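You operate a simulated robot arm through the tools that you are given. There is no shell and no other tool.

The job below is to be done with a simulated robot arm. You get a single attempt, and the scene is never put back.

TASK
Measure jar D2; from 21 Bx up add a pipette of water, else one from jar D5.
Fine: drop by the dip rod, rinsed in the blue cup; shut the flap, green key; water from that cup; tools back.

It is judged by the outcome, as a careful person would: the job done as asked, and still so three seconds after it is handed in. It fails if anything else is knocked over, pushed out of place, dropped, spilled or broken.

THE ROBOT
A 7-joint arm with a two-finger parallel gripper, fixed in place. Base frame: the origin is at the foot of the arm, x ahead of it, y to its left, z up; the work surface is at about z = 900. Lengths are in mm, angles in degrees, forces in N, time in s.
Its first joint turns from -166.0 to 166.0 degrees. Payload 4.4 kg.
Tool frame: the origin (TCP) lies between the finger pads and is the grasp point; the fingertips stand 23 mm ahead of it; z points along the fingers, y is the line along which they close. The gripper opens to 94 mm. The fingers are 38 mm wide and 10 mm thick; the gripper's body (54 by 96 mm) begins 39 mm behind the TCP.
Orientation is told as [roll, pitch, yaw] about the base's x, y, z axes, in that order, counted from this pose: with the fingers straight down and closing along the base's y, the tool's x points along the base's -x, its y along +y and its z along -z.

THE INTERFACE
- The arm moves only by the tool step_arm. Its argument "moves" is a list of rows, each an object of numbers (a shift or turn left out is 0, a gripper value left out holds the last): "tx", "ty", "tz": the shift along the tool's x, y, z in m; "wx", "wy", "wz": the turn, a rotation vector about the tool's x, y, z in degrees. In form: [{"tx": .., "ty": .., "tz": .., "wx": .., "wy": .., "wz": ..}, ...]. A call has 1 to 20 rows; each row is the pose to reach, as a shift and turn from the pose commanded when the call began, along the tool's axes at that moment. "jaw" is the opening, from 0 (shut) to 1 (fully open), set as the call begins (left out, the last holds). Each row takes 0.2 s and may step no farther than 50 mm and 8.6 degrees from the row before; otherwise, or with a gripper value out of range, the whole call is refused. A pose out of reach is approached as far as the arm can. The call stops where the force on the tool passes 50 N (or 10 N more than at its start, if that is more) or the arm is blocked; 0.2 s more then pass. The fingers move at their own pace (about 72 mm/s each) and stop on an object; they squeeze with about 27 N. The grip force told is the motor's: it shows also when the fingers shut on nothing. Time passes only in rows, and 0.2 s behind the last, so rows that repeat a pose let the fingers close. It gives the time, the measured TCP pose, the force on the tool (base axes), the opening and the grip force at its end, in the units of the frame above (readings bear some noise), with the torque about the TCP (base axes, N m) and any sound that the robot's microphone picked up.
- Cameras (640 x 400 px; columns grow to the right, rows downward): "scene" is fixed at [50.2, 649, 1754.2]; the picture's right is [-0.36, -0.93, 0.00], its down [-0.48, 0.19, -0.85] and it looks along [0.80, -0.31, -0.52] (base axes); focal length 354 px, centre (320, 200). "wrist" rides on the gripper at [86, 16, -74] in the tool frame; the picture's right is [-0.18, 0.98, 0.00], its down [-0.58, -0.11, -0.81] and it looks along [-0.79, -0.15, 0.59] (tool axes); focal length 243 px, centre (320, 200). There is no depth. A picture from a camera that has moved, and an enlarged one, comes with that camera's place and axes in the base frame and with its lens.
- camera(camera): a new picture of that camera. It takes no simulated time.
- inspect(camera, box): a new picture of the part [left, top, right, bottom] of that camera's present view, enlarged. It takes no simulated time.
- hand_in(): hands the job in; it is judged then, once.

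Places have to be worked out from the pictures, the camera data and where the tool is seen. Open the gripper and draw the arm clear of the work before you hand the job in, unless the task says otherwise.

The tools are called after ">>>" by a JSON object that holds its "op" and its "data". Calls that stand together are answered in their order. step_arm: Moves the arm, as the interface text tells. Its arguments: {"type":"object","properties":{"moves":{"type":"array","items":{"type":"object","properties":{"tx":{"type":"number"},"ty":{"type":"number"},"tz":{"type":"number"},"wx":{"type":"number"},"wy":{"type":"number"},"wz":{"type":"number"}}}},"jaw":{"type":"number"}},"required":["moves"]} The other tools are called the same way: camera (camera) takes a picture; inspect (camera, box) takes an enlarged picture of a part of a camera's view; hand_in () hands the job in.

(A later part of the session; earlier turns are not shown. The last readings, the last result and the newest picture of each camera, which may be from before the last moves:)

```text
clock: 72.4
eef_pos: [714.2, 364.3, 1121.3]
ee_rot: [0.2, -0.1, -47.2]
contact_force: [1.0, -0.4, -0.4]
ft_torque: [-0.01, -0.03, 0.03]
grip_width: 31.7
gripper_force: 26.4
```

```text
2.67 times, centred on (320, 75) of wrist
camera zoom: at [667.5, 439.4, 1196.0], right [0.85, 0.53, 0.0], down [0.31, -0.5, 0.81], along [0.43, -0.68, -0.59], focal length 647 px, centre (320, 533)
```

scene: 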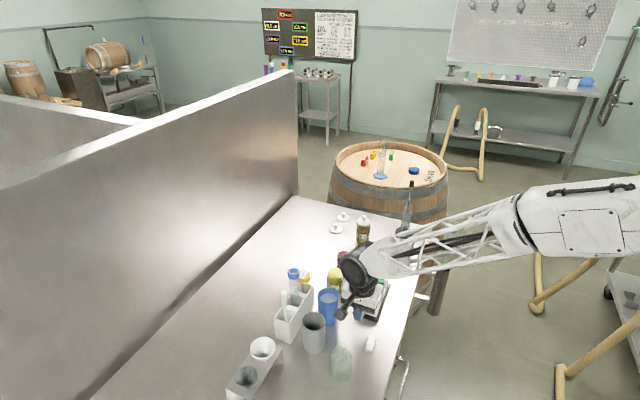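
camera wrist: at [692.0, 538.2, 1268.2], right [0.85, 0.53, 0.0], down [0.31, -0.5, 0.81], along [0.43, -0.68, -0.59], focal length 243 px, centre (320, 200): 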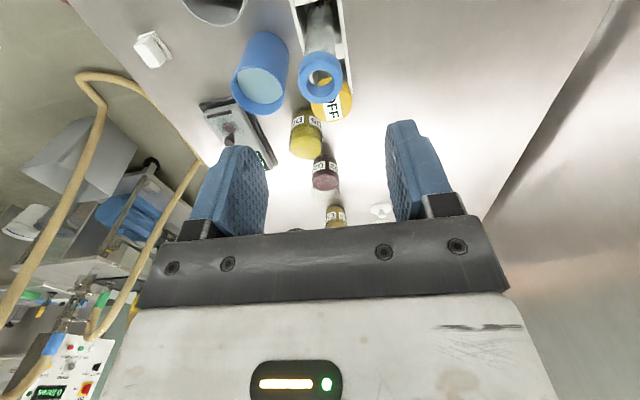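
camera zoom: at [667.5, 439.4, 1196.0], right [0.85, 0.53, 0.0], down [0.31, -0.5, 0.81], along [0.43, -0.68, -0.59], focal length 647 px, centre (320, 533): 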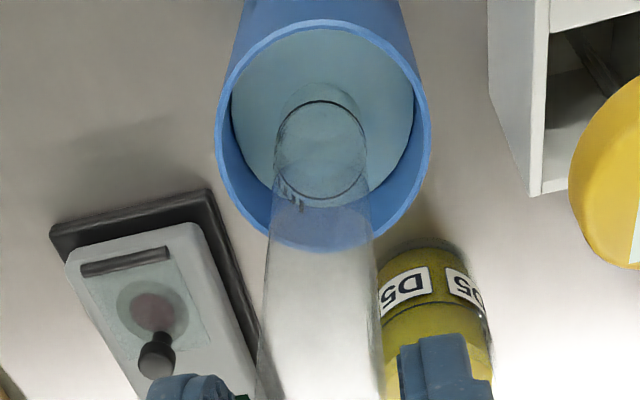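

The 10 mark is close to the water surface. I zoom in to see the level inside the tube.

>>> {"op": "inspect", "data": {"camera": "scene", "box": [318, 282, 346, 306]}}

>>> {"op": "inspect", "data": {"camera": "wrist", "box": [295, 15, 355, 90]}}

```text
16.00 times, centred on (332, 294) of scene
camera zoom: at [50.2, 649.0, 1754.2], right [-0.36, -0.93, 0.0], down [-0.48, 0.19, -0.85], along [0.8, -0.31, -0.52], focal length 5660 px, centre (128, -1304)
```

zoom: 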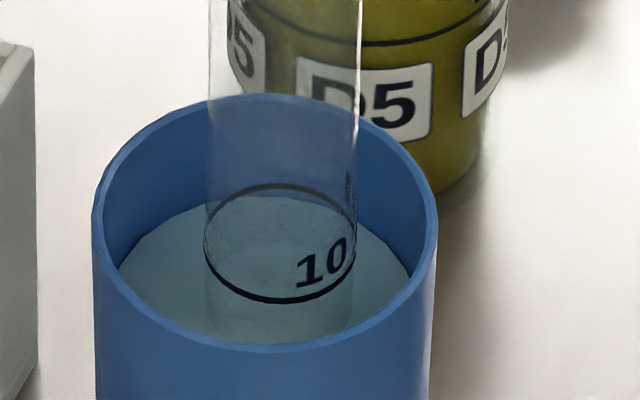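

```text
5.33 times, centred on (325, 52) of wrist
camera zoom: at [667.5, 439.4, 1196.0], right [0.85, 0.53, 0.0], down [0.31, -0.5, 0.81], along [0.43, -0.68, -0.59], focal length 1294 px, centre (293, 987)
```

zoom: 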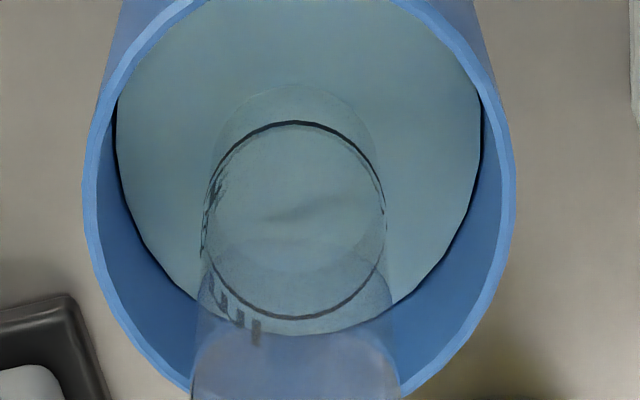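

The mark is still roughly a centimetre above the surface. As a test of how it fills, I lift it to just above the cup and look at the content.

>>> {"op": "step_arm", "data": {"moves": [{"tz": -0.01}, {"tz": -0.022}, {"tz": -0.035}, {"tz": -0.047}, {"tz": -0.053}, {"tz": -0.053}]}}

>>> {"op": "inspect", "data": {"camera": "scene", "box": [305, 250, 355, 310]}}

>>> {"op": "inspect", "data": {"camera": "scene", "box": [318, 270, 346, 294]}}

>>> {"op": "inspect", "data": {"camera": "wrist", "box": [280, 10, 360, 90]}}

```text
clock: 73.8
eef_pos: [714.5, 364.0, 1175.5]
ee_rot: [0.2, -0.1, -47.1]
contact_force: [-0.1, 1.0, -0.4]
ft_torque: [0.02, -0.02, 0.02]
grip_width: 31.7
gripper_force: 27.0
```

```text
6.67 times, centred on (330, 280) of scene
camera zoom: at [50.2, 649.0, 1754.2], right [-0.36, -0.93, 0.0], down [-0.48, 0.19, -0.85], along [0.8, -0.31, -0.52], focal length 2358 px, centre (253, -333)
```

zoom: 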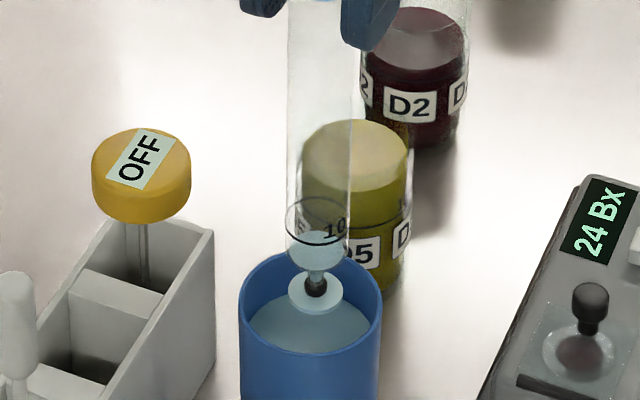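

```text
16.00 times, centred on (332, 282) of scene
camera zoom: at [50.2, 649.0, 1754.2], right [-0.36, -0.93, 0.0], down [-0.48, 0.19, -0.85], along [0.8, -0.31, -0.52], focal length 5660 px, centre (128, -1112)
```

zoom: 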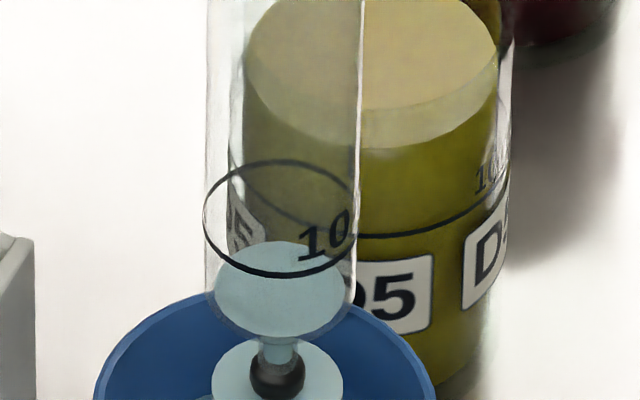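

```text
5.00 times, centred on (320, 50) of wrist
camera zoom: at [667.6, 440.0, 1249.2], right [0.85, 0.53, 0.0], down [0.31, -0.5, 0.81], along [0.43, -0.68, -0.59], focal length 1213 px, centre (320, 950)
```

zoom: 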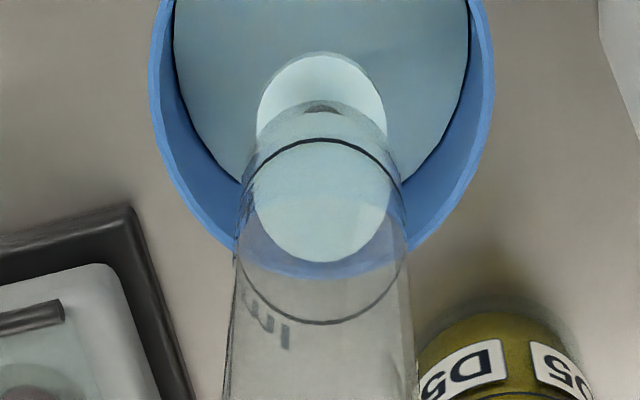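

The tube holds some water, below the 10 mark, and there is a pale disc under the tip that may be outflow. I wait a second and see whether the level changes.

>>> {"op": "step_arm", "data": {"moves": [{"tx": 0}, {"tx": 0}, {"tx": 0}, {"tx": 0}]}}

>>> {"op": "inspect", "data": {"camera": "scene", "box": [318, 270, 346, 294]}}

>>> {"op": "inspect", "data": {"camera": "scene", "box": [318, 282, 346, 306]}}

```text
clock: 74.8
eef_pos: [714.1, 365.0, 1176.1]
ee_rot: [0.2, 0.0, -47.3]
contact_force: [-0.1, -0.4, -1.5]
ft_torque: [0.0, 0.01, -0.01]
grip_width: 31.7
gripper_force: 26.9
```

```text
16.00 times, centred on (332, 282) of scene
camera zoom: at [50.2, 649.0, 1754.2], right [-0.36, -0.93, 0.0], down [-0.48, 0.19, -0.85], along [0.8, -0.31, -0.52], focal length 5660 px, centre (128, -1112)
```

zoom: 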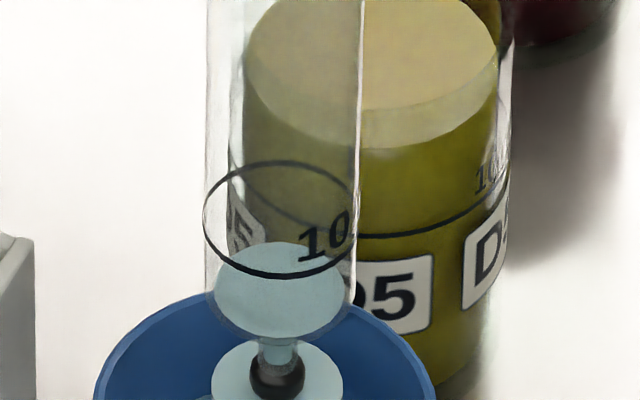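

```text
16.00 times, centred on (332, 294) of scene
camera zoom: at [50.2, 649.0, 1754.2], right [-0.36, -0.93, 0.0], down [-0.48, 0.19, -0.85], along [0.8, -0.31, -0.52], focal length 5660 px, centre (128, -1304)
```

zoom: 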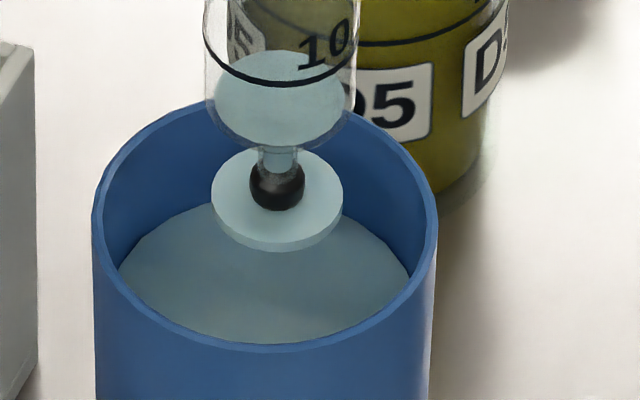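

The level stays put when lifted, so the valve holds; the pale disc is just the wet film at the tip. It holds only a couple of ml, so I dip again with the 10 mark at the water surface and stay longer.

>>> {"op": "step_arm", "data": {"moves": [{"tz": 0.015}, {"tz": 0.03}, {"tz": 0.042}, {"tz": 0.052}, {"tz": 0.059}, {"tz": 0.062}, {"tz": 0.062}, {"tz": 0.062}, {"tz": 0.062}, {"tz": 0.062}, {"tz": 0.062}, {"tz": 0.062}, {"tz": 0.062}, {"tz": 0.062}]}}

>>> {"op": "inspect", "data": {"camera": "scene", "box": [318, 282, 346, 306]}}

>>> {"op": "inspect", "data": {"camera": "wrist", "box": [280, 10, 360, 90]}}

```text
clock: 77.8
eef_pos: [714.9, 366.6, 1111.7]
ee_rot: [0.2, 0.0, -47.1]
contact_force: [-0.6, 0.5, -0.4]
ft_torque: [-0.05, 0.03, -0.01]
grip_width: 31.7
gripper_force: 27.5
```

```text
16.00 times, centred on (332, 294) of scene
camera zoom: at [50.2, 649.0, 1754.2], right [-0.36, -0.93, 0.0], down [-0.48, 0.19, -0.85], along [0.8, -0.31, -0.52], focal length 5660 px, centre (128, -1304)
```

zoom: 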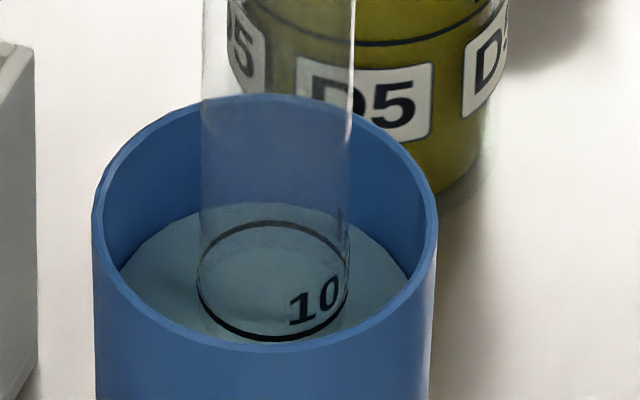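

```text
5.00 times, centred on (320, 50) of wrist
camera zoom: at [668.1, 440.5, 1186.2], right [0.85, 0.53, 0.0], down [0.31, -0.5, 0.81], along [0.43, -0.68, -0.59], focal length 1213 px, centre (320, 950)
```

zoom: 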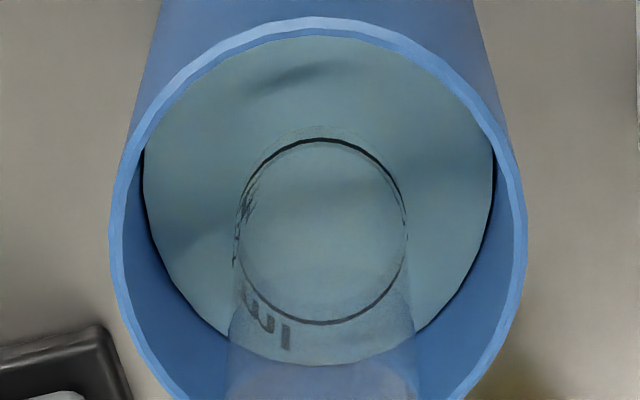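

The mark is now at the surface. I lift to just above the cup and read the level.

>>> {"op": "step_arm", "data": {"moves": [{"tz": -0.008}, {"tz": -0.02}, {"tz": -0.033}, {"tz": -0.047}, {"tz": -0.059}, {"tz": -0.062}, {"tz": -0.062}]}}

>>> {"op": "inspect", "data": {"camera": "scene", "box": [318, 272, 346, 296]}}

>>> {"op": "inspect", "data": {"camera": "wrist", "box": [280, 10, 360, 90]}}

```text
clock: 79.4
eef_pos: [717.1, 365.4, 1175.9]
ee_rot: [0.2, 0.0, -47.2]
contact_force: [-0.1, -0.6, -0.1]
ft_torque: [0.01, 0.0, 0.0]
grip_width: 31.7
gripper_force: 27.0
```

```text
16.00 times, centred on (332, 284) of scene
camera zoom: at [50.2, 649.0, 1754.2], right [-0.36, -0.93, 0.0], down [-0.48, 0.19, -0.85], along [0.8, -0.31, -0.52], focal length 5660 px, centre (128, -1144)
```

zoom: 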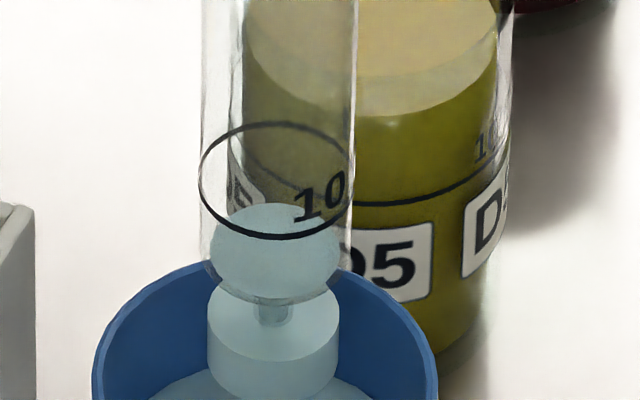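

```text
5.00 times, centred on (320, 50) of wrist
camera zoom: at [669.1, 440.3, 1249.5], right [0.85, 0.53, 0.0], down [0.31, -0.5, 0.81], along [0.43, -0.68, -0.59], focal length 1213 px, centre (320, 950)
```

zoom: 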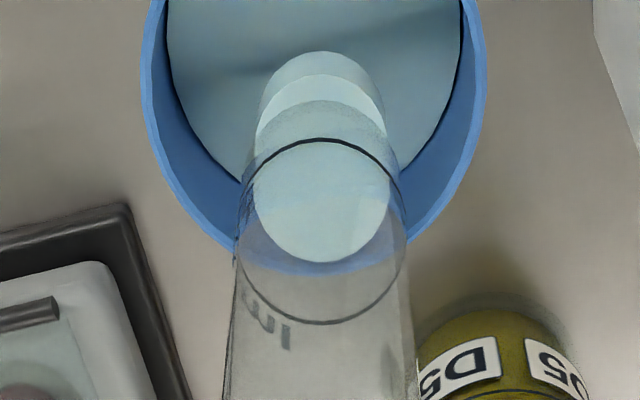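

The picture changed: the pale body at the tip grew thicker. I zoom in from both cameras to understand how the content is shown.

>>> {"op": "inspect", "data": {"camera": "scene", "box": [324, 276, 340, 300]}}

>>> {"op": "inspect", "data": {"camera": "wrist", "box": [300, 15, 340, 65]}}

>>> {"op": "inspect", "data": {"camera": "scene", "box": [315, 230, 350, 310]}}

```text
16.00 times, centred on (332, 288) of scene
camera zoom: at [50.2, 649.0, 1754.2], right [-0.36, -0.93, 0.0], down [-0.48, 0.19, -0.85], along [0.8, -0.31, -0.52], focal length 5660 px, centre (128, -1208)
```

zoom: 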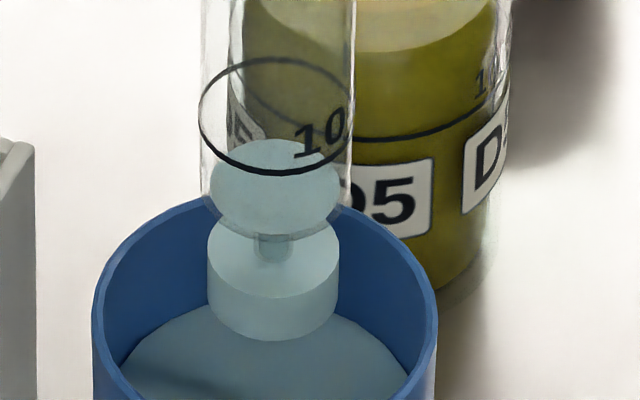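

```text
8.00 times, centred on (320, 40) of wrist
camera zoom: at [669.1, 440.3, 1249.5], right [0.85, 0.53, 0.0], down [0.31, -0.5, 0.81], along [0.43, -0.68, -0.59], focal length 1941 px, centre (320, 1480)
```

zoom: 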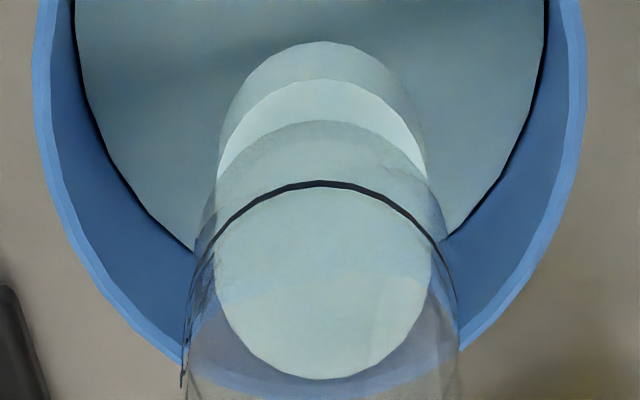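

```text
5.00 times, centred on (332, 270) of scene
camera zoom: at [50.2, 649.0, 1754.2], right [-0.36, -0.93, 0.0], down [-0.48, 0.19, -0.85], along [0.8, -0.31, -0.52], focal length 1769 px, centre (258, -150)
```

zoom: 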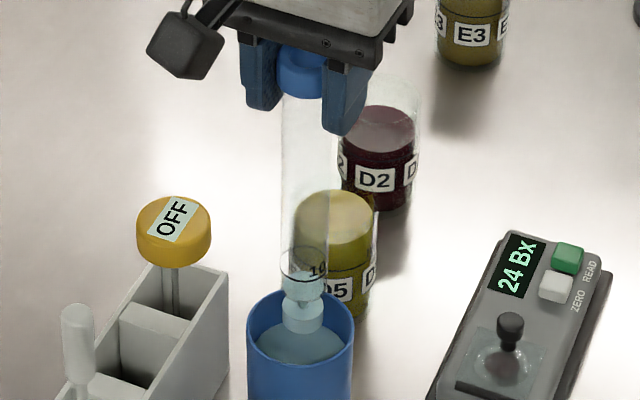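

The pale body's base is at the tip and its height grew from about 2.5 to 10.5 mm, so the tube seems to fill slowly through its valve while dipped. I dip again with the 10 mark at the surface and wait several seconds.

>>> {"op": "step_arm", "data": {"moves": [{"tz": 0.02}, {"tz": 0.04}, {"tz": 0.055}, {"tz": 0.063}, {"tz": 0.063}, {"tz": 0.063}, {"tz": 0.063}, {"tz": 0.063}, {"tz": 0.063}, {"tz": 0.063}, {"tz": 0.063}, {"tz": 0.063}, {"tz": 0.063}, {"tz": 0.063}, {"tz": 0.063}, {"tz": 0.063}, {"tz": 0.063}, {"tz": 0.063}, {"tz": 0.063}, {"tz": 0.063}]}}

>>> {"op": "inspect", "data": {"camera": "scene", "box": [318, 276, 346, 306]}}

>>> {"op": "inspect", "data": {"camera": "wrist", "box": [280, 10, 360, 90]}}

```text
clock: 83.6
eef_pos: [713.2, 365.1, 1112.0]
ee_rot: [0.2, 0.0, -47.2]
contact_force: [-0.4, 0.0, -1.0]
ft_torque: [0.0, -0.03, 0.03]
grip_width: 31.7
gripper_force: 26.2
```

```text
13.33 times, centred on (332, 291) of scene
camera zoom: at [50.2, 649.0, 1754.2], right [-0.36, -0.93, 0.0], down [-0.48, 0.19, -0.85], along [0.8, -0.31, -0.52], focal length 4716 px, centre (160, -1013)
```

zoom: 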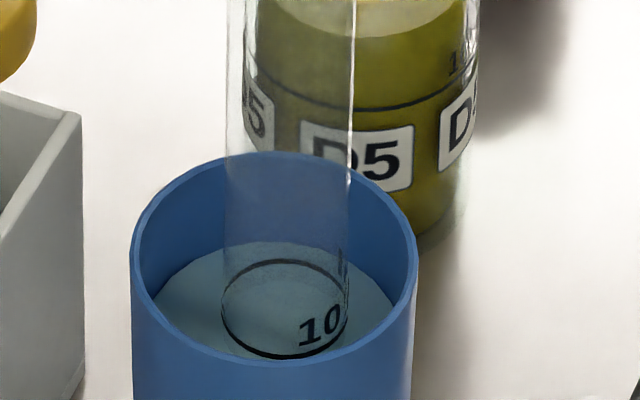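

```text
5.00 times, centred on (320, 50) of wrist
camera zoom: at [667.6, 439.8, 1186.0], right [0.85, 0.53, 0.0], down [0.31, -0.5, 0.81], along [0.43, -0.68, -0.59], focal length 1213 px, centre (320, 950)
```

zoom: 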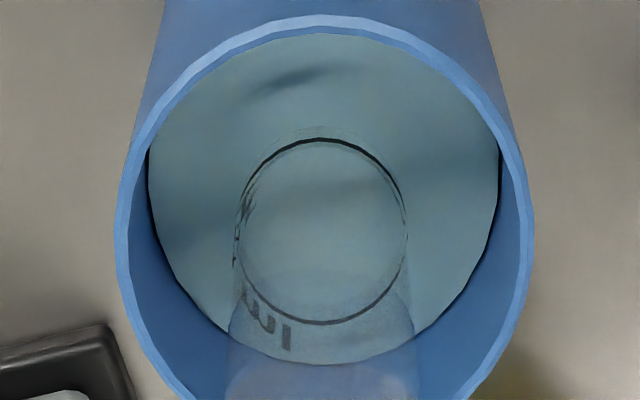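

Held in the water for about 3.5 s more. I lift it again and read the level.

>>> {"op": "step_arm", "data": {"moves": [{"tz": -0.015}, {"tz": -0.035}, {"tz": -0.053}, {"tz": -0.063}, {"tz": -0.063}]}}

>>> {"op": "inspect", "data": {"camera": "scene", "box": [318, 272, 346, 300]}}

>>> {"op": "inspect", "data": {"camera": "wrist", "box": [280, 10, 360, 90]}}

```text
clock: 84.8
eef_pos: [715.0, 367.0, 1175.7]
ee_rot: [0.2, 0.0, -47.2]
contact_force: [0.0, -0.3, -1.0]
ft_torque: [0.02, 0.02, 0.01]
grip_width: 31.8
gripper_force: 27.1
```

```text
14.29 times, centred on (332, 286) of scene
camera zoom: at [50.2, 649.0, 1754.2], right [-0.36, -0.93, 0.0], down [-0.48, 0.19, -0.85], along [0.8, -0.31, -0.52], focal length 5053 px, centre (149, -1029)
```

zoom: 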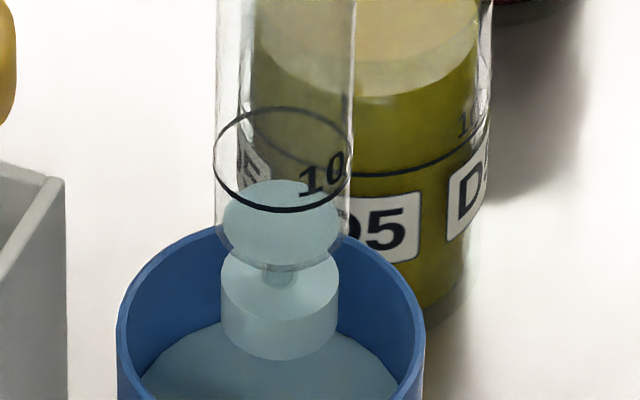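

```text
5.00 times, centred on (320, 50) of wrist
camera zoom: at [667.9, 440.5, 1249.1], right [0.85, 0.53, 0.0], down [0.31, -0.5, 0.81], along [0.43, -0.68, -0.59], focal length 1213 px, centre (320, 950)
```

zoom: 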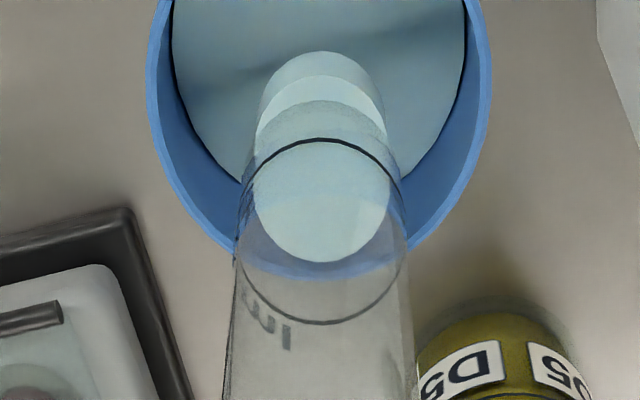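

Re-reading the water ellipse by its far edge, the surface is at about z = 973.5, some 7.5 mm below the mark in that dip, which matches the 10.5 mm of water taken. I now dip about 9 mm deeper so that the surface meets the 10 mark.

>>> {"op": "step_arm", "data": {"moves": [{"tz": 0.02}, {"tz": 0.04}, {"tz": 0.055}, {"tz": 0.065}, {"tz": 0.071}, {"tz": 0.071}, {"tz": 0.071}, {"tz": 0.071}, {"tz": 0.071}, {"tz": 0.071}, {"tz": 0.071}, {"tz": 0.071}, {"tz": 0.071}, {"tz": 0.071}, {"tz": 0.071}, {"tz": 0.071}, {"tz": 0.071}, {"tz": 0.071}]}}

>>> {"op": "inspect", "data": {"camera": "scene", "box": [318, 276, 346, 306]}}

>>> {"op": "inspect", "data": {"camera": "wrist", "box": [280, 10, 360, 90]}}

```text
clock: 88.6
eef_pos: [714.7, 365.5, 1104.5]
ee_rot: [0.2, 0.0, -47.2]
contact_force: [-0.8, 0.4, -0.1]
ft_torque: [0.03, -0.04, -0.03]
grip_width: 31.8
gripper_force: 27.0
```

```text
13.33 times, centred on (332, 291) of scene
camera zoom: at [50.2, 649.0, 1754.2], right [-0.36, -0.93, 0.0], down [-0.48, 0.19, -0.85], along [0.8, -0.31, -0.52], focal length 4716 px, centre (160, -1013)
```

zoom: 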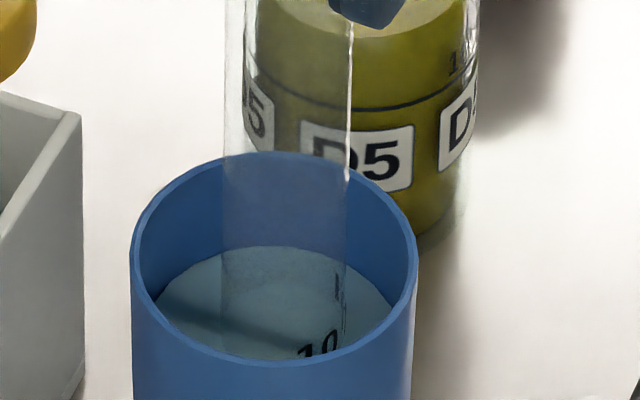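

```text
5.00 times, centred on (320, 50) of wrist
camera zoom: at [668.0, 440.0, 1177.8], right [0.85, 0.53, 0.0], down [0.31, -0.5, 0.81], along [0.43, -0.68, -0.59], focal length 1213 px, centre (320, 950)
```

zoom: 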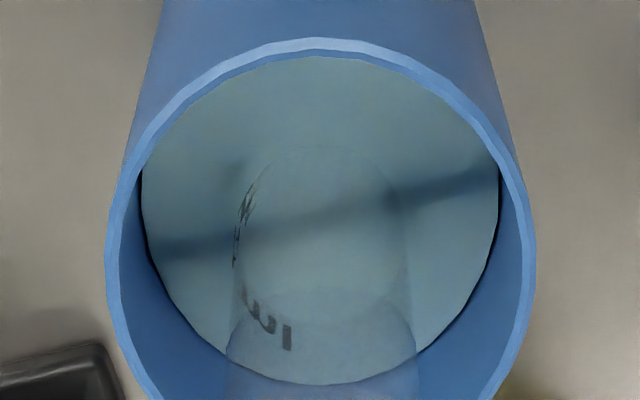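

The mark ring has just gone under. I lift and read the level against the mark.

>>> {"op": "step_arm", "data": {"moves": [{"tz": -0.015}, {"tz": -0.035}, {"tz": -0.055}, {"tz": -0.071}, {"tz": -0.071}]}}

>>> {"op": "inspect", "data": {"camera": "scene", "box": [318, 272, 346, 300]}}

>>> {"op": "inspect", "data": {"camera": "wrist", "box": [280, 10, 360, 90]}}

```text
clock: 89.8
eef_pos: [713.9, 363.6, 1175.3]
ee_rot: [0.2, 0.1, -47.2]
contact_force: [0.6, -0.1, -1.2]
ft_torque: [-0.01, -0.03, 0.03]
grip_width: 31.9
gripper_force: 27.5
```

```text
14.29 times, centred on (332, 286) of scene
camera zoom: at [50.2, 649.0, 1754.2], right [-0.36, -0.93, 0.0], down [-0.48, 0.19, -0.85], along [0.8, -0.31, -0.52], focal length 5053 px, centre (149, -1029)
```

zoom: 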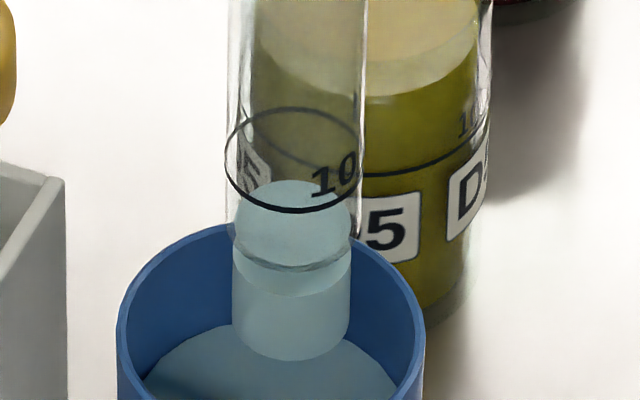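

```text
5.00 times, centred on (320, 50) of wrist
camera zoom: at [666.4, 438.6, 1249.7], right [0.85, 0.53, 0.0], down [0.31, -0.5, 0.81], along [0.43, -0.68, -0.59], focal length 1213 px, centre (320, 950)
```

zoom: 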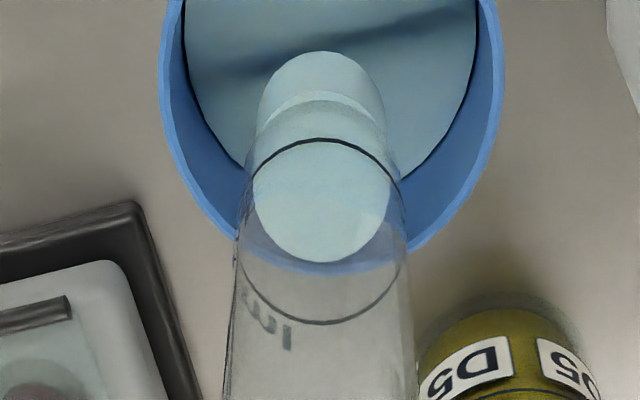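

The column is now about 18 mm, just at or slightly above the 10 mark (which is about 17 mm above the tube's floor). Before carrying it, I test in this same cup whether it empties when only the tip touches water: I dip just the ball and wait.

>>> {"op": "step_arm", "data": {"moves": [{"tz": 0.015}, {"tz": 0.028}, {"tz": 0.036}, {"tz": 0.036}, {"tz": 0.036}, {"tz": 0.036}, {"tz": 0.036}, {"tz": 0.036}]}}

>>> {"op": "inspect", "data": {"camera": "scene", "box": [318, 276, 346, 306]}}

>>> {"op": "inspect", "data": {"camera": "wrist", "box": [280, 10, 360, 90]}}

```text
clock: 91.6
eef_pos: [715.1, 365.2, 1138.8]
ee_rot: [0.2, 0.0, -47.1]
contact_force: [0.0, 0.5, -0.3]
ft_torque: [-0.02, 0.01, 0.0]
grip_width: 31.6
gripper_force: 27.0
```

```text
13.33 times, centred on (332, 291) of scene
camera zoom: at [50.2, 649.0, 1754.2], right [-0.36, -0.93, 0.0], down [-0.48, 0.19, -0.85], along [0.8, -0.31, -0.52], focal length 4716 px, centre (160, -1013)
```

zoom: 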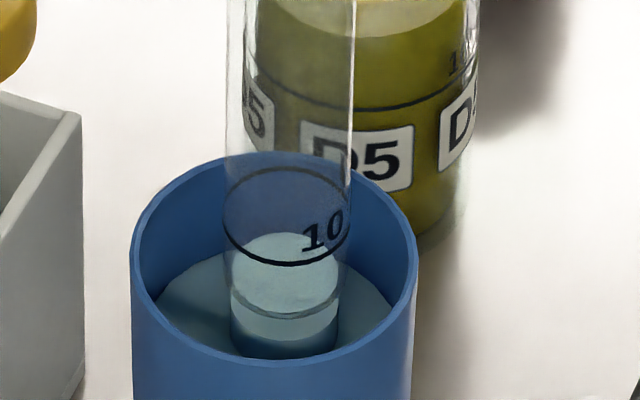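

```text
5.00 times, centred on (320, 50) of wrist
camera zoom: at [667.9, 439.6, 1213.7], right [0.85, 0.53, 0.0], down [0.31, -0.5, 0.81], along [0.43, -0.68, -0.59], focal length 1213 px, centre (320, 950)
```

zoom: 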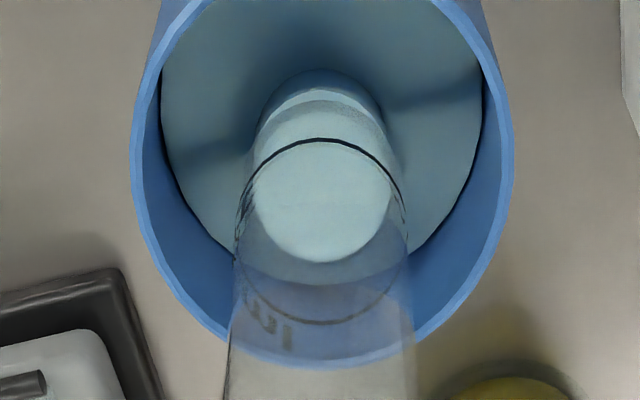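

No change: the valve holds even with the tip in water, so it must be opened by pushing the ball up against something, such as a jar's floor. I raise the pipette above the cup and study jar D2's level and floor.

>>> {"op": "step_arm", "data": {"moves": [{"tz": -0.015}, {"tz": -0.036}, {"tz": -0.036}]}}

>>> {"op": "inspect", "data": {"camera": "scene", "box": [330, 245, 358, 275]}}

>>> {"op": "inspect", "data": {"camera": "scene", "box": [318, 272, 346, 300]}}

```text
clock: 92.4
eef_pos: [715.2, 364.3, 1174.7]
ee_rot: [0.1, -0.1, -47.3]
contact_force: [0.2, -0.3, -0.3]
ft_torque: [0.01, 0.02, 0.01]
grip_width: 31.7
gripper_force: 27.1
```

```text
13.33 times, centred on (344, 260) of scene
camera zoom: at [50.2, 649.0, 1754.2], right [-0.36, -0.93, 0.0], down [-0.48, 0.19, -0.85], along [0.8, -0.31, -0.52], focal length 4716 px, centre (0, -600)
```

zoom: 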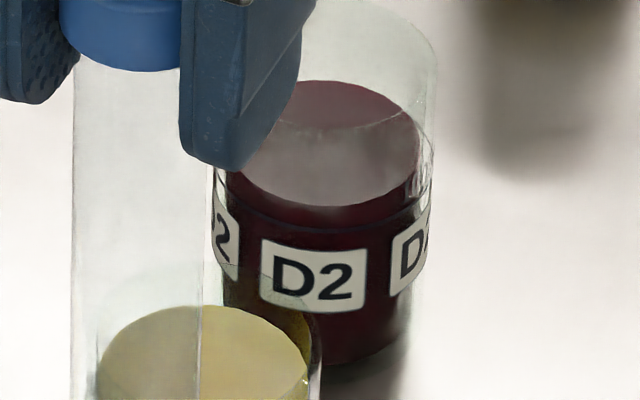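

```text
14.29 times, centred on (332, 286) of scene
camera zoom: at [50.2, 649.0, 1754.2], right [-0.36, -0.93, 0.0], down [-0.48, 0.19, -0.85], along [0.8, -0.31, -0.52], focal length 5053 px, centre (149, -1029)
```

zoom: 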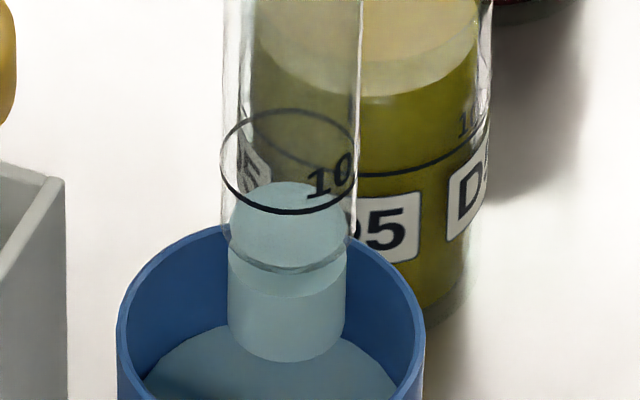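

Nothing lost. To learn how the valve opens, I test by gently pressing the ball on the blue cup's own floor, where any water just stays in the cup; I lower in small steps watching the force.

>>> {"op": "step_arm", "data": {"moves": [{"tz": 0.02}, {"tz": 0.04}, {"tz": 0.055}, {"tz": 0.065}, {"tz": 0.073}, {"tz": 0.08}, {"tz": 0.085}, {"tz": 0.088}, {"tz": 0.09}]}}

>>> {"op": "inspect", "data": {"camera": "scene", "box": [318, 276, 346, 306]}}

```text
clock: 94.4
eef_pos: [715.2, 364.2, 1085.0]
ee_rot: [0.2, 0.0, -47.2]
contact_force: [0.6, -0.2, -0.5]
ft_torque: [0.02, -0.02, -0.01]
grip_width: 32.1
gripper_force: 27.5
```

```text
13.33 times, centred on (332, 291) of scene
camera zoom: at [50.2, 649.0, 1754.2], right [-0.36, -0.93, 0.0], down [-0.48, 0.19, -0.85], along [0.8, -0.31, -0.52], focal length 4716 px, centre (160, -1013)
```

zoom: 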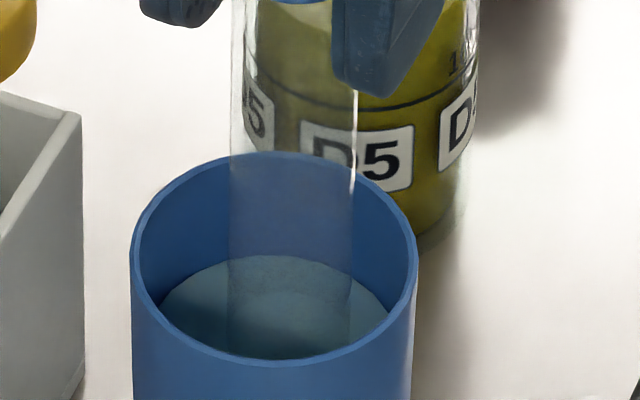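

No contact yet at tip z≈910. I continue in 1 mm steps.

>>> {"op": "step_arm", "data": {"moves": [{"tz": 0.001}, {"tz": 0.002}, {"tz": 0.003}, {"tz": 0.004}, {"tz": 0.004}]}}

>>> {"op": "step_arm", "data": {"moves": [{"tz": 0.001}, {"tz": 0.002}, {"tz": 0.002}]}}

```text
clock: 95.6
eef_pos: [714.3, 364.2, 1080.5]
ee_rot: [0.1, -0.1, -47.2]
contact_force: [-0.2, 0.4, 0.5]
ft_torque: [0.08, -0.04, 0.0]
grip_width: 31.8
gripper_force: 27.4
```

```text
clock: 96.4
eef_pos: [715.0, 366.4, 1080.8]
ee_rot: [0.4, -0.1, -47.3]
contact_force: [-1.3, 0.3, 22.3]
ft_torque: [0.05, 0.19, -0.03]
grip_width: 31.9
gripper_force: 27.2
```

The ball is on the floor (22 N already, so it is stiff). I ease off 1.5 mm, wait a moment, and then lift to see what happened to the content.

>>> {"op": "step_arm", "data": {"moves": [{"tz": -0.0015}, {"tz": -0.0015}, {"tz": -0.0015}, {"tz": -0.0015}]}}

>>> {"op": "inspect", "data": {"camera": "scene", "box": [318, 276, 346, 306]}}

>>> {"op": "step_arm", "data": {"moves": [{"tz": -0.01}, {"tz": -0.025}, {"tz": -0.045}, {"tz": -0.065}, {"tz": -0.085}, {"tz": -0.095}, {"tz": -0.095}]}}

>>> {"op": "inspect", "data": {"camera": "scene", "box": [315, 266, 350, 300]}}

```text
clock: 97.4
eef_pos: [714.9, 365.9, 1079.9]
ee_rot: [0.2, 0.0, -47.2]
contact_force: [-0.4, -0.4, 12.3]
ft_torque: [-0.14, 0.05, -0.01]
grip_width: 31.9
gripper_force: 26.5
```

```text
13.33 times, centred on (332, 291) of scene
camera zoom: at [50.2, 649.0, 1754.2], right [-0.36, -0.93, 0.0], down [-0.48, 0.19, -0.85], along [0.8, -0.31, -0.52], focal length 4716 px, centre (160, -1013)
```

zoom: 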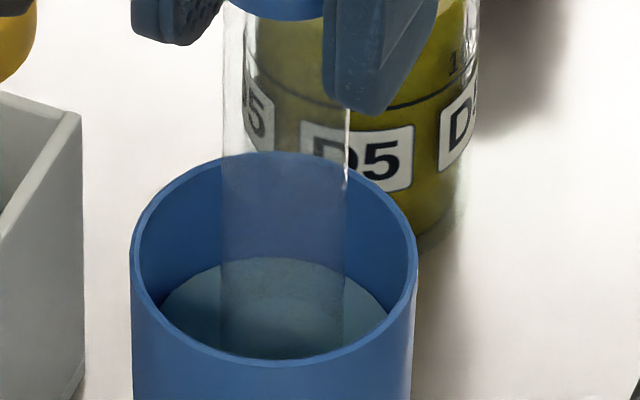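

```text
clock: 99.0
eef_pos: [713.8, 365.4, 1175.4]
ee_rot: [0.2, 0.0, -47.2]
contact_force: [0.0, -0.1, -0.1]
ft_torque: [0.02, 0.01, -0.01]
grip_width: 31.7
gripper_force: 27.4
```

```text
11.76 times, centred on (332, 283) of scene
camera zoom: at [50.2, 649.0, 1754.2], right [-0.36, -0.93, 0.0], down [-0.48, 0.19, -0.85], along [0.8, -0.31, -0.52], focal length 4162 px, centre (173, -776)
```

zoom: 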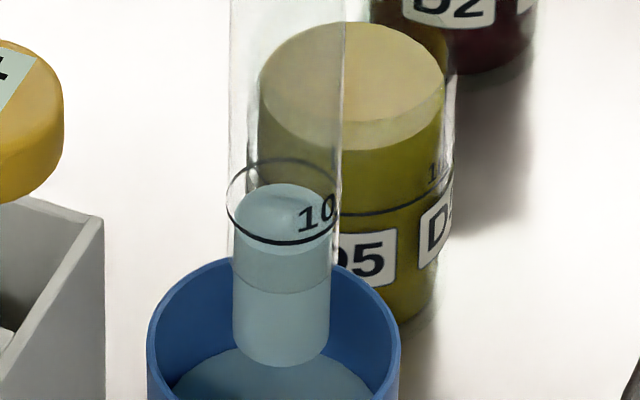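

The content is now about 37 mm high, following the depth of immersion, so pressing on a deep floor just equalises it. A spring-tip thief is emptied by pressing its tip against the vessel's wall above the liquid; I test this gently inside the blue cup: tip just above the water and the tube's body above the rim, moving sideways toward the wall.

>>> {"op": "step_arm", "data": {"moves": [{"tz": 0.012}, {"tz": 0.024}, {"ty": -0.008, "tz": 0.024}, {"ty": -0.016, "tz": 0.024}, {"ty": -0.019, "tz": 0.024}, {"ty": -0.019, "tz": 0.024}]}}

>>> {"op": "inspect", "data": {"camera": "scene", "box": [312, 262, 352, 302]}}

>>> {"op": "inspect", "data": {"camera": "wrist", "box": [270, 0, 370, 90]}}

```text
clock: 100.4
eef_pos: [701.5, 353.3, 1150.8]
ee_rot: [0.1, 0.0, -47.3]
contact_force: [0.4, 0.4, 0.2]
ft_torque: [0.06, -0.09, 0.0]
grip_width: 31.7
gripper_force: 27.0
```

```text
10.00 times, centred on (332, 282) of scene
camera zoom: at [50.2, 649.0, 1754.2], right [-0.36, -0.93, 0.0], down [-0.48, 0.19, -0.85], along [0.8, -0.31, -0.52], focal length 3537 px, centre (200, -620)
```

zoom: 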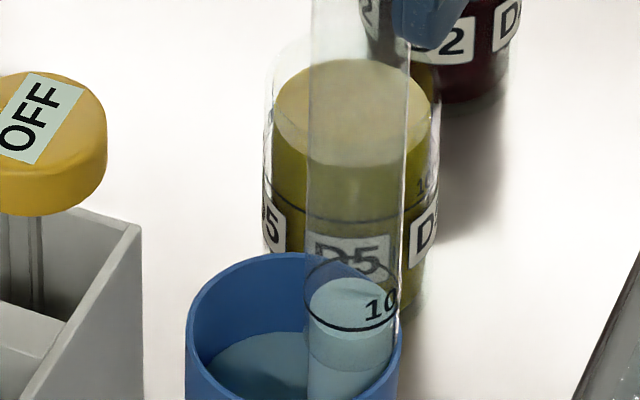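

```text
4.44 times, centred on (320, 45) of wrist
camera zoom: at [654.3, 428.1, 1225.3], right [0.85, 0.53, 0.0], down [0.31, -0.5, 0.81], along [0.43, -0.68, -0.59], focal length 1078 px, centre (320, 889)
```

zoom: 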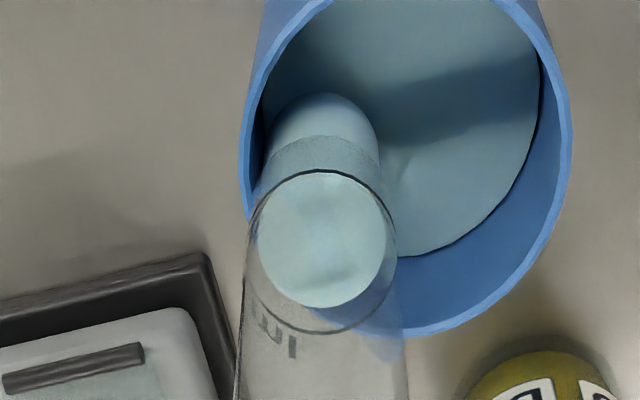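

The torque hints at a light touch (about 0.6 N) of the tip on the wall. I hold for a second and see whether the level drops.

>>> {"op": "step_arm", "data": {"moves": [{"ty": -0.0003}, {"ty": -0.0003}, {"ty": -0.0003}, {"ty": -0.0003}, {"ty": -0.0003}]}}

>>> {"op": "inspect", "data": {"camera": "scene", "box": [312, 262, 352, 302]}}

>>> {"op": "inspect", "data": {"camera": "wrist", "box": [270, 0, 370, 90]}}

```text
clock: 101.6
eef_pos: [701.6, 352.8, 1150.6]
ee_rot: [0.3, 0.0, -47.2]
contact_force: [-0.1, -0.1, 0.2]
ft_torque: [0.09, -0.01, -0.02]
grip_width: 31.7
gripper_force: 27.0
```

```text
10.00 times, centred on (332, 282) of scene
camera zoom: at [50.2, 649.0, 1754.2], right [-0.36, -0.93, 0.0], down [-0.48, 0.19, -0.85], along [0.8, -0.31, -0.52], focal length 3537 px, centre (200, -620)
```

zoom: 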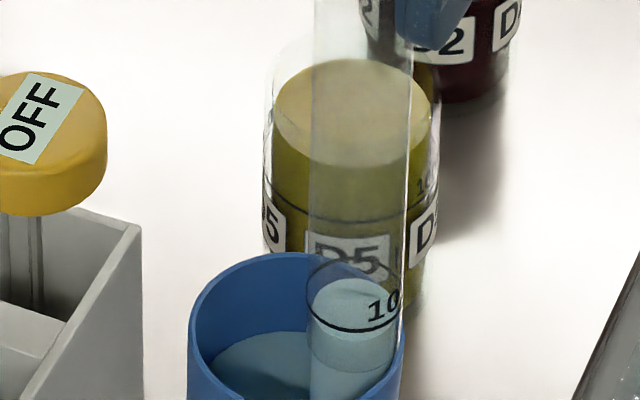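

```text
4.44 times, centred on (320, 45) of wrist
camera zoom: at [653.7, 427.6, 1225.3], right [0.85, 0.53, 0.0], down [0.31, -0.5, 0.81], along [0.43, -0.68, -0.59], focal length 1078 px, centre (320, 889)
```

zoom: 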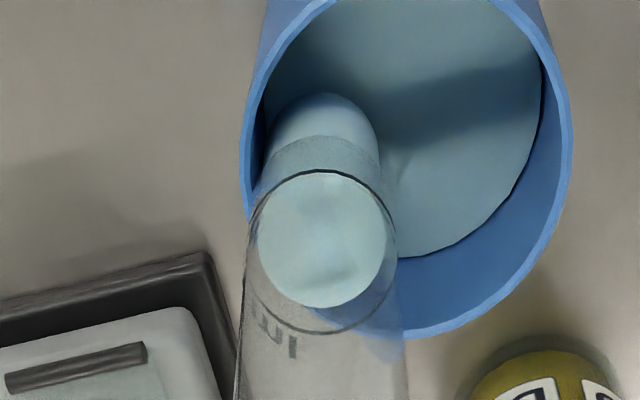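

No drop in level, and the cup shifted by under a millimetre, so a side touch does not open the valve. I will instead press the ball downward on the cup's rim with its centre just inside the mouth, so any water falls into the cup. I rise and position for that.

>>> {"op": "step_arm", "data": {"moves": [{"ty": 0.003}, {"ty": 0.003, "tz": -0.015}, {"ty": 0.003, "tz": -0.029}, {"ty": -0.0015, "tz": -0.029}, {"ty": -0.0022, "tz": -0.029}, {"ty": -0.0022, "tz": -0.024}]}}

>>> {"op": "inspect", "data": {"camera": "scene", "box": [312, 262, 352, 302]}}

>>> {"op": "inspect", "data": {"camera": "wrist", "box": [270, 0, 370, 90]}}

```text
clock: 103.0
eef_pos: [698.6, 349.7, 1175.6]
ee_rot: [0.2, 0.1, -47.3]
contact_force: [-0.7, -1.5, 0.2]
ft_torque: [-0.01, -0.02, 0.0]
grip_width: 31.4
gripper_force: 27.3
```

```text
10.00 times, centred on (332, 282) of scene
camera zoom: at [50.2, 649.0, 1754.2], right [-0.36, -0.93, 0.0], down [-0.48, 0.19, -0.85], along [0.8, -0.31, -0.52], focal length 3537 px, centre (200, -620)
```

zoom: 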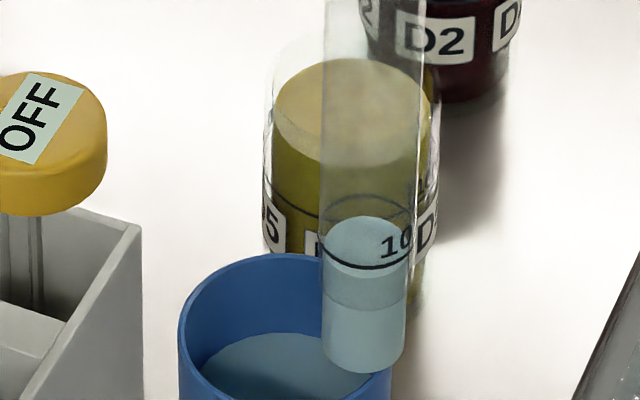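

```text
4.44 times, centred on (320, 45) of wrist
camera zoom: at [652.7, 424.9, 1249.5], right [0.85, 0.53, 0.0], down [0.31, -0.5, 0.81], along [0.43, -0.68, -0.59], focal length 1078 px, centre (320, 889)
```

zoom: 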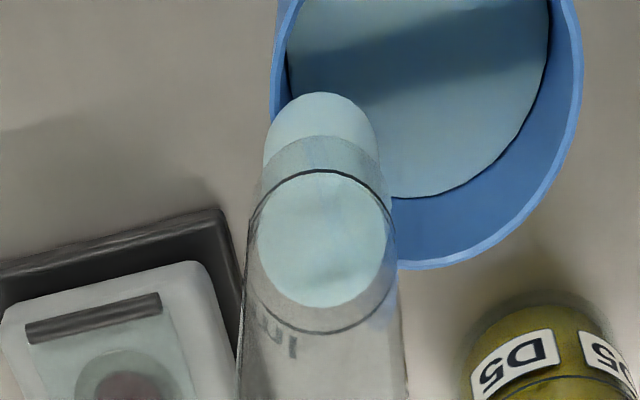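

The cup has sprung back to its original position (it had only tilted slightly). I now lower in small steps to feel for the rim with the ball.

>>> {"op": "step_arm", "data": {"moves": [{"tz": 0.001}, {"tz": 0.002}, {"tz": 0.003}, {"tz": 0.003}]}}

>>> {"op": "step_arm", "data": {"moves": [{"tz": 0.001}, {"tz": 0.0015}, {"tz": 0.0015}]}}

```text
clock: 104.0
eef_pos: [698.5, 350.0, 1171.8]
ee_rot: [0.1, 0.0, -47.2]
contact_force: [0.1, -0.3, -1.4]
ft_torque: [0.0, 0.02, -0.04]
grip_width: 31.8
gripper_force: 27.0
```

```text
clock: 104.8
eef_pos: [699.6, 349.4, 1171.1]
ee_rot: [0.3, 0.0, -47.2]
contact_force: [-0.1, 0.2, 0.7]
ft_torque: [0.11, -0.06, -0.04]
grip_width: 31.8
gripper_force: 27.0
```

The torque shows the ball touching the rim's inner edge at tip z≈996. I look whether water runs out.

>>> {"op": "inspect", "data": {"camera": "scene", "box": [312, 262, 352, 302]}}

>>> {"op": "inspect", "data": {"camera": "wrist", "box": [270, 0, 370, 90]}}

```text
10.00 times, centred on (332, 282) of scene
camera zoom: at [50.2, 649.0, 1754.2], right [-0.36, -0.93, 0.0], down [-0.48, 0.19, -0.85], along [0.8, -0.31, -0.52], focal length 3537 px, centre (200, -620)
```

zoom: 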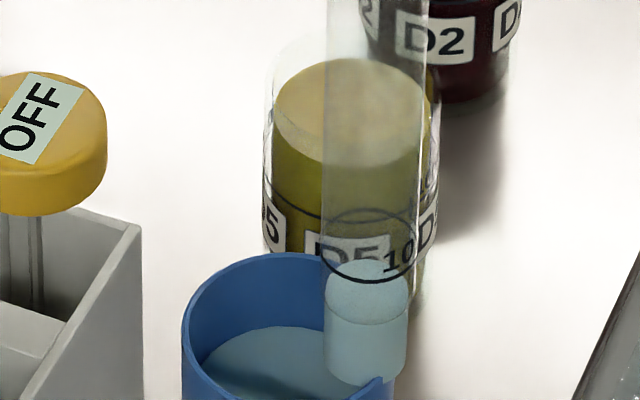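

```text
4.44 times, centred on (320, 45) of wrist
camera zoom: at [651.8, 424.6, 1244.9], right [0.85, 0.53, 0.0], down [0.31, -0.5, 0.81], along [0.43, -0.68, -0.59], focal length 1078 px, centre (320, 889)
```

zoom: 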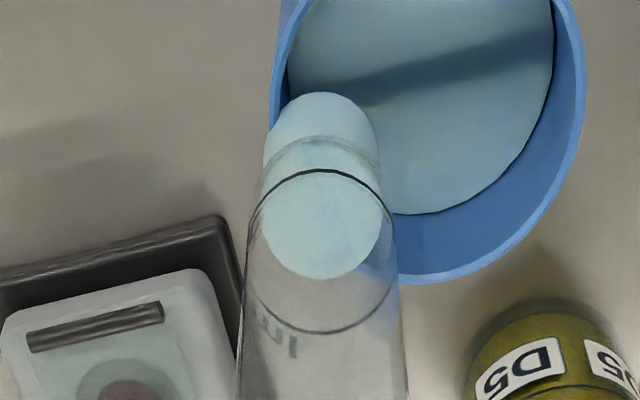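

It works: with the ball pressed on the rim the level is falling and the water runs back into the cup. I lift off right away, which should leave about a pipetteful (10 ml).

>>> {"op": "step_arm", "data": {"moves": [{"tz": -0.015}, {"tz": -0.015}]}}

>>> {"op": "inspect", "data": {"camera": "scene", "box": [312, 258, 352, 298]}}

>>> {"op": "inspect", "data": {"camera": "wrist", "box": [270, 0, 370, 90]}}

```text
clock: 105.4
eef_pos: [698.9, 349.4, 1185.9]
ee_rot: [0.2, -0.1, -47.2]
contact_force: [-0.9, 0.2, -0.5]
ft_torque: [-0.01, 0.01, 0.01]
grip_width: 31.7
gripper_force: 26.8
```

```text
10.00 times, centred on (332, 278) of scene
camera zoom: at [50.2, 649.0, 1754.2], right [-0.36, -0.93, 0.0], down [-0.48, 0.19, -0.85], along [0.8, -0.31, -0.52], focal length 3537 px, centre (200, -580)
```

zoom: 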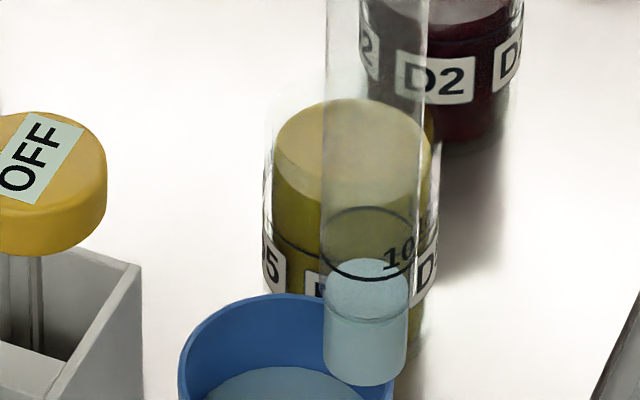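

```text
4.44 times, centred on (320, 45) of wrist
camera zoom: at [652.1, 424.9, 1260.7], right [0.85, 0.53, 0.0], down [0.31, -0.5, 0.81], along [0.43, -0.68, -0.59], focal length 1078 px, centre (320, 889)
```

zoom: 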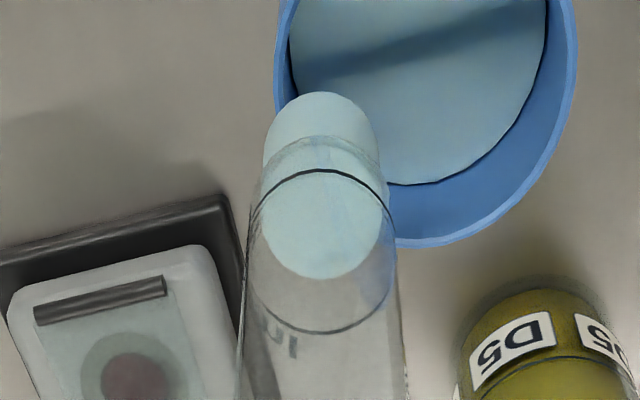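

I zoom in to measure the remaining column.

>>> {"op": "inspect", "data": {"camera": "scene", "box": [336, 274, 360, 300]}}

>>> {"op": "inspect", "data": {"camera": "wrist", "box": [300, 15, 350, 80]}}

```text
15.38 times, centred on (348, 287) of scene
camera zoom: at [50.2, 649.0, 1754.2], right [-0.36, -0.93, 0.0], down [-0.48, 0.19, -0.85], along [0.8, -0.31, -0.52], focal length 5442 px, centre (-111, -1138)
```

zoom: 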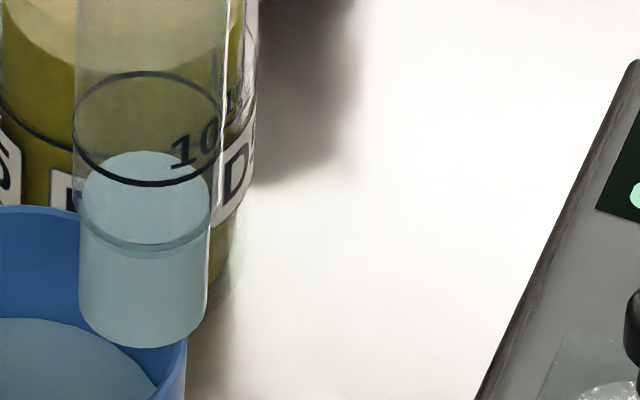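

```text
6.15 times, centred on (325, 48) of wrist
camera zoom: at [652.1, 424.9, 1260.7], right [0.85, 0.53, 0.0], down [0.31, -0.5, 0.81], along [0.43, -0.68, -0.59], focal length 1493 px, centre (289, 1138)
```

zoom: 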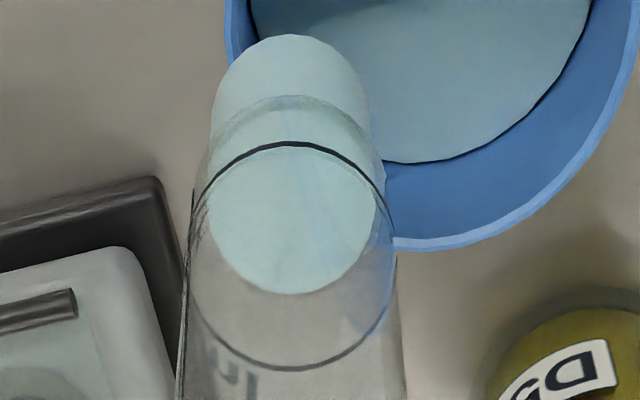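

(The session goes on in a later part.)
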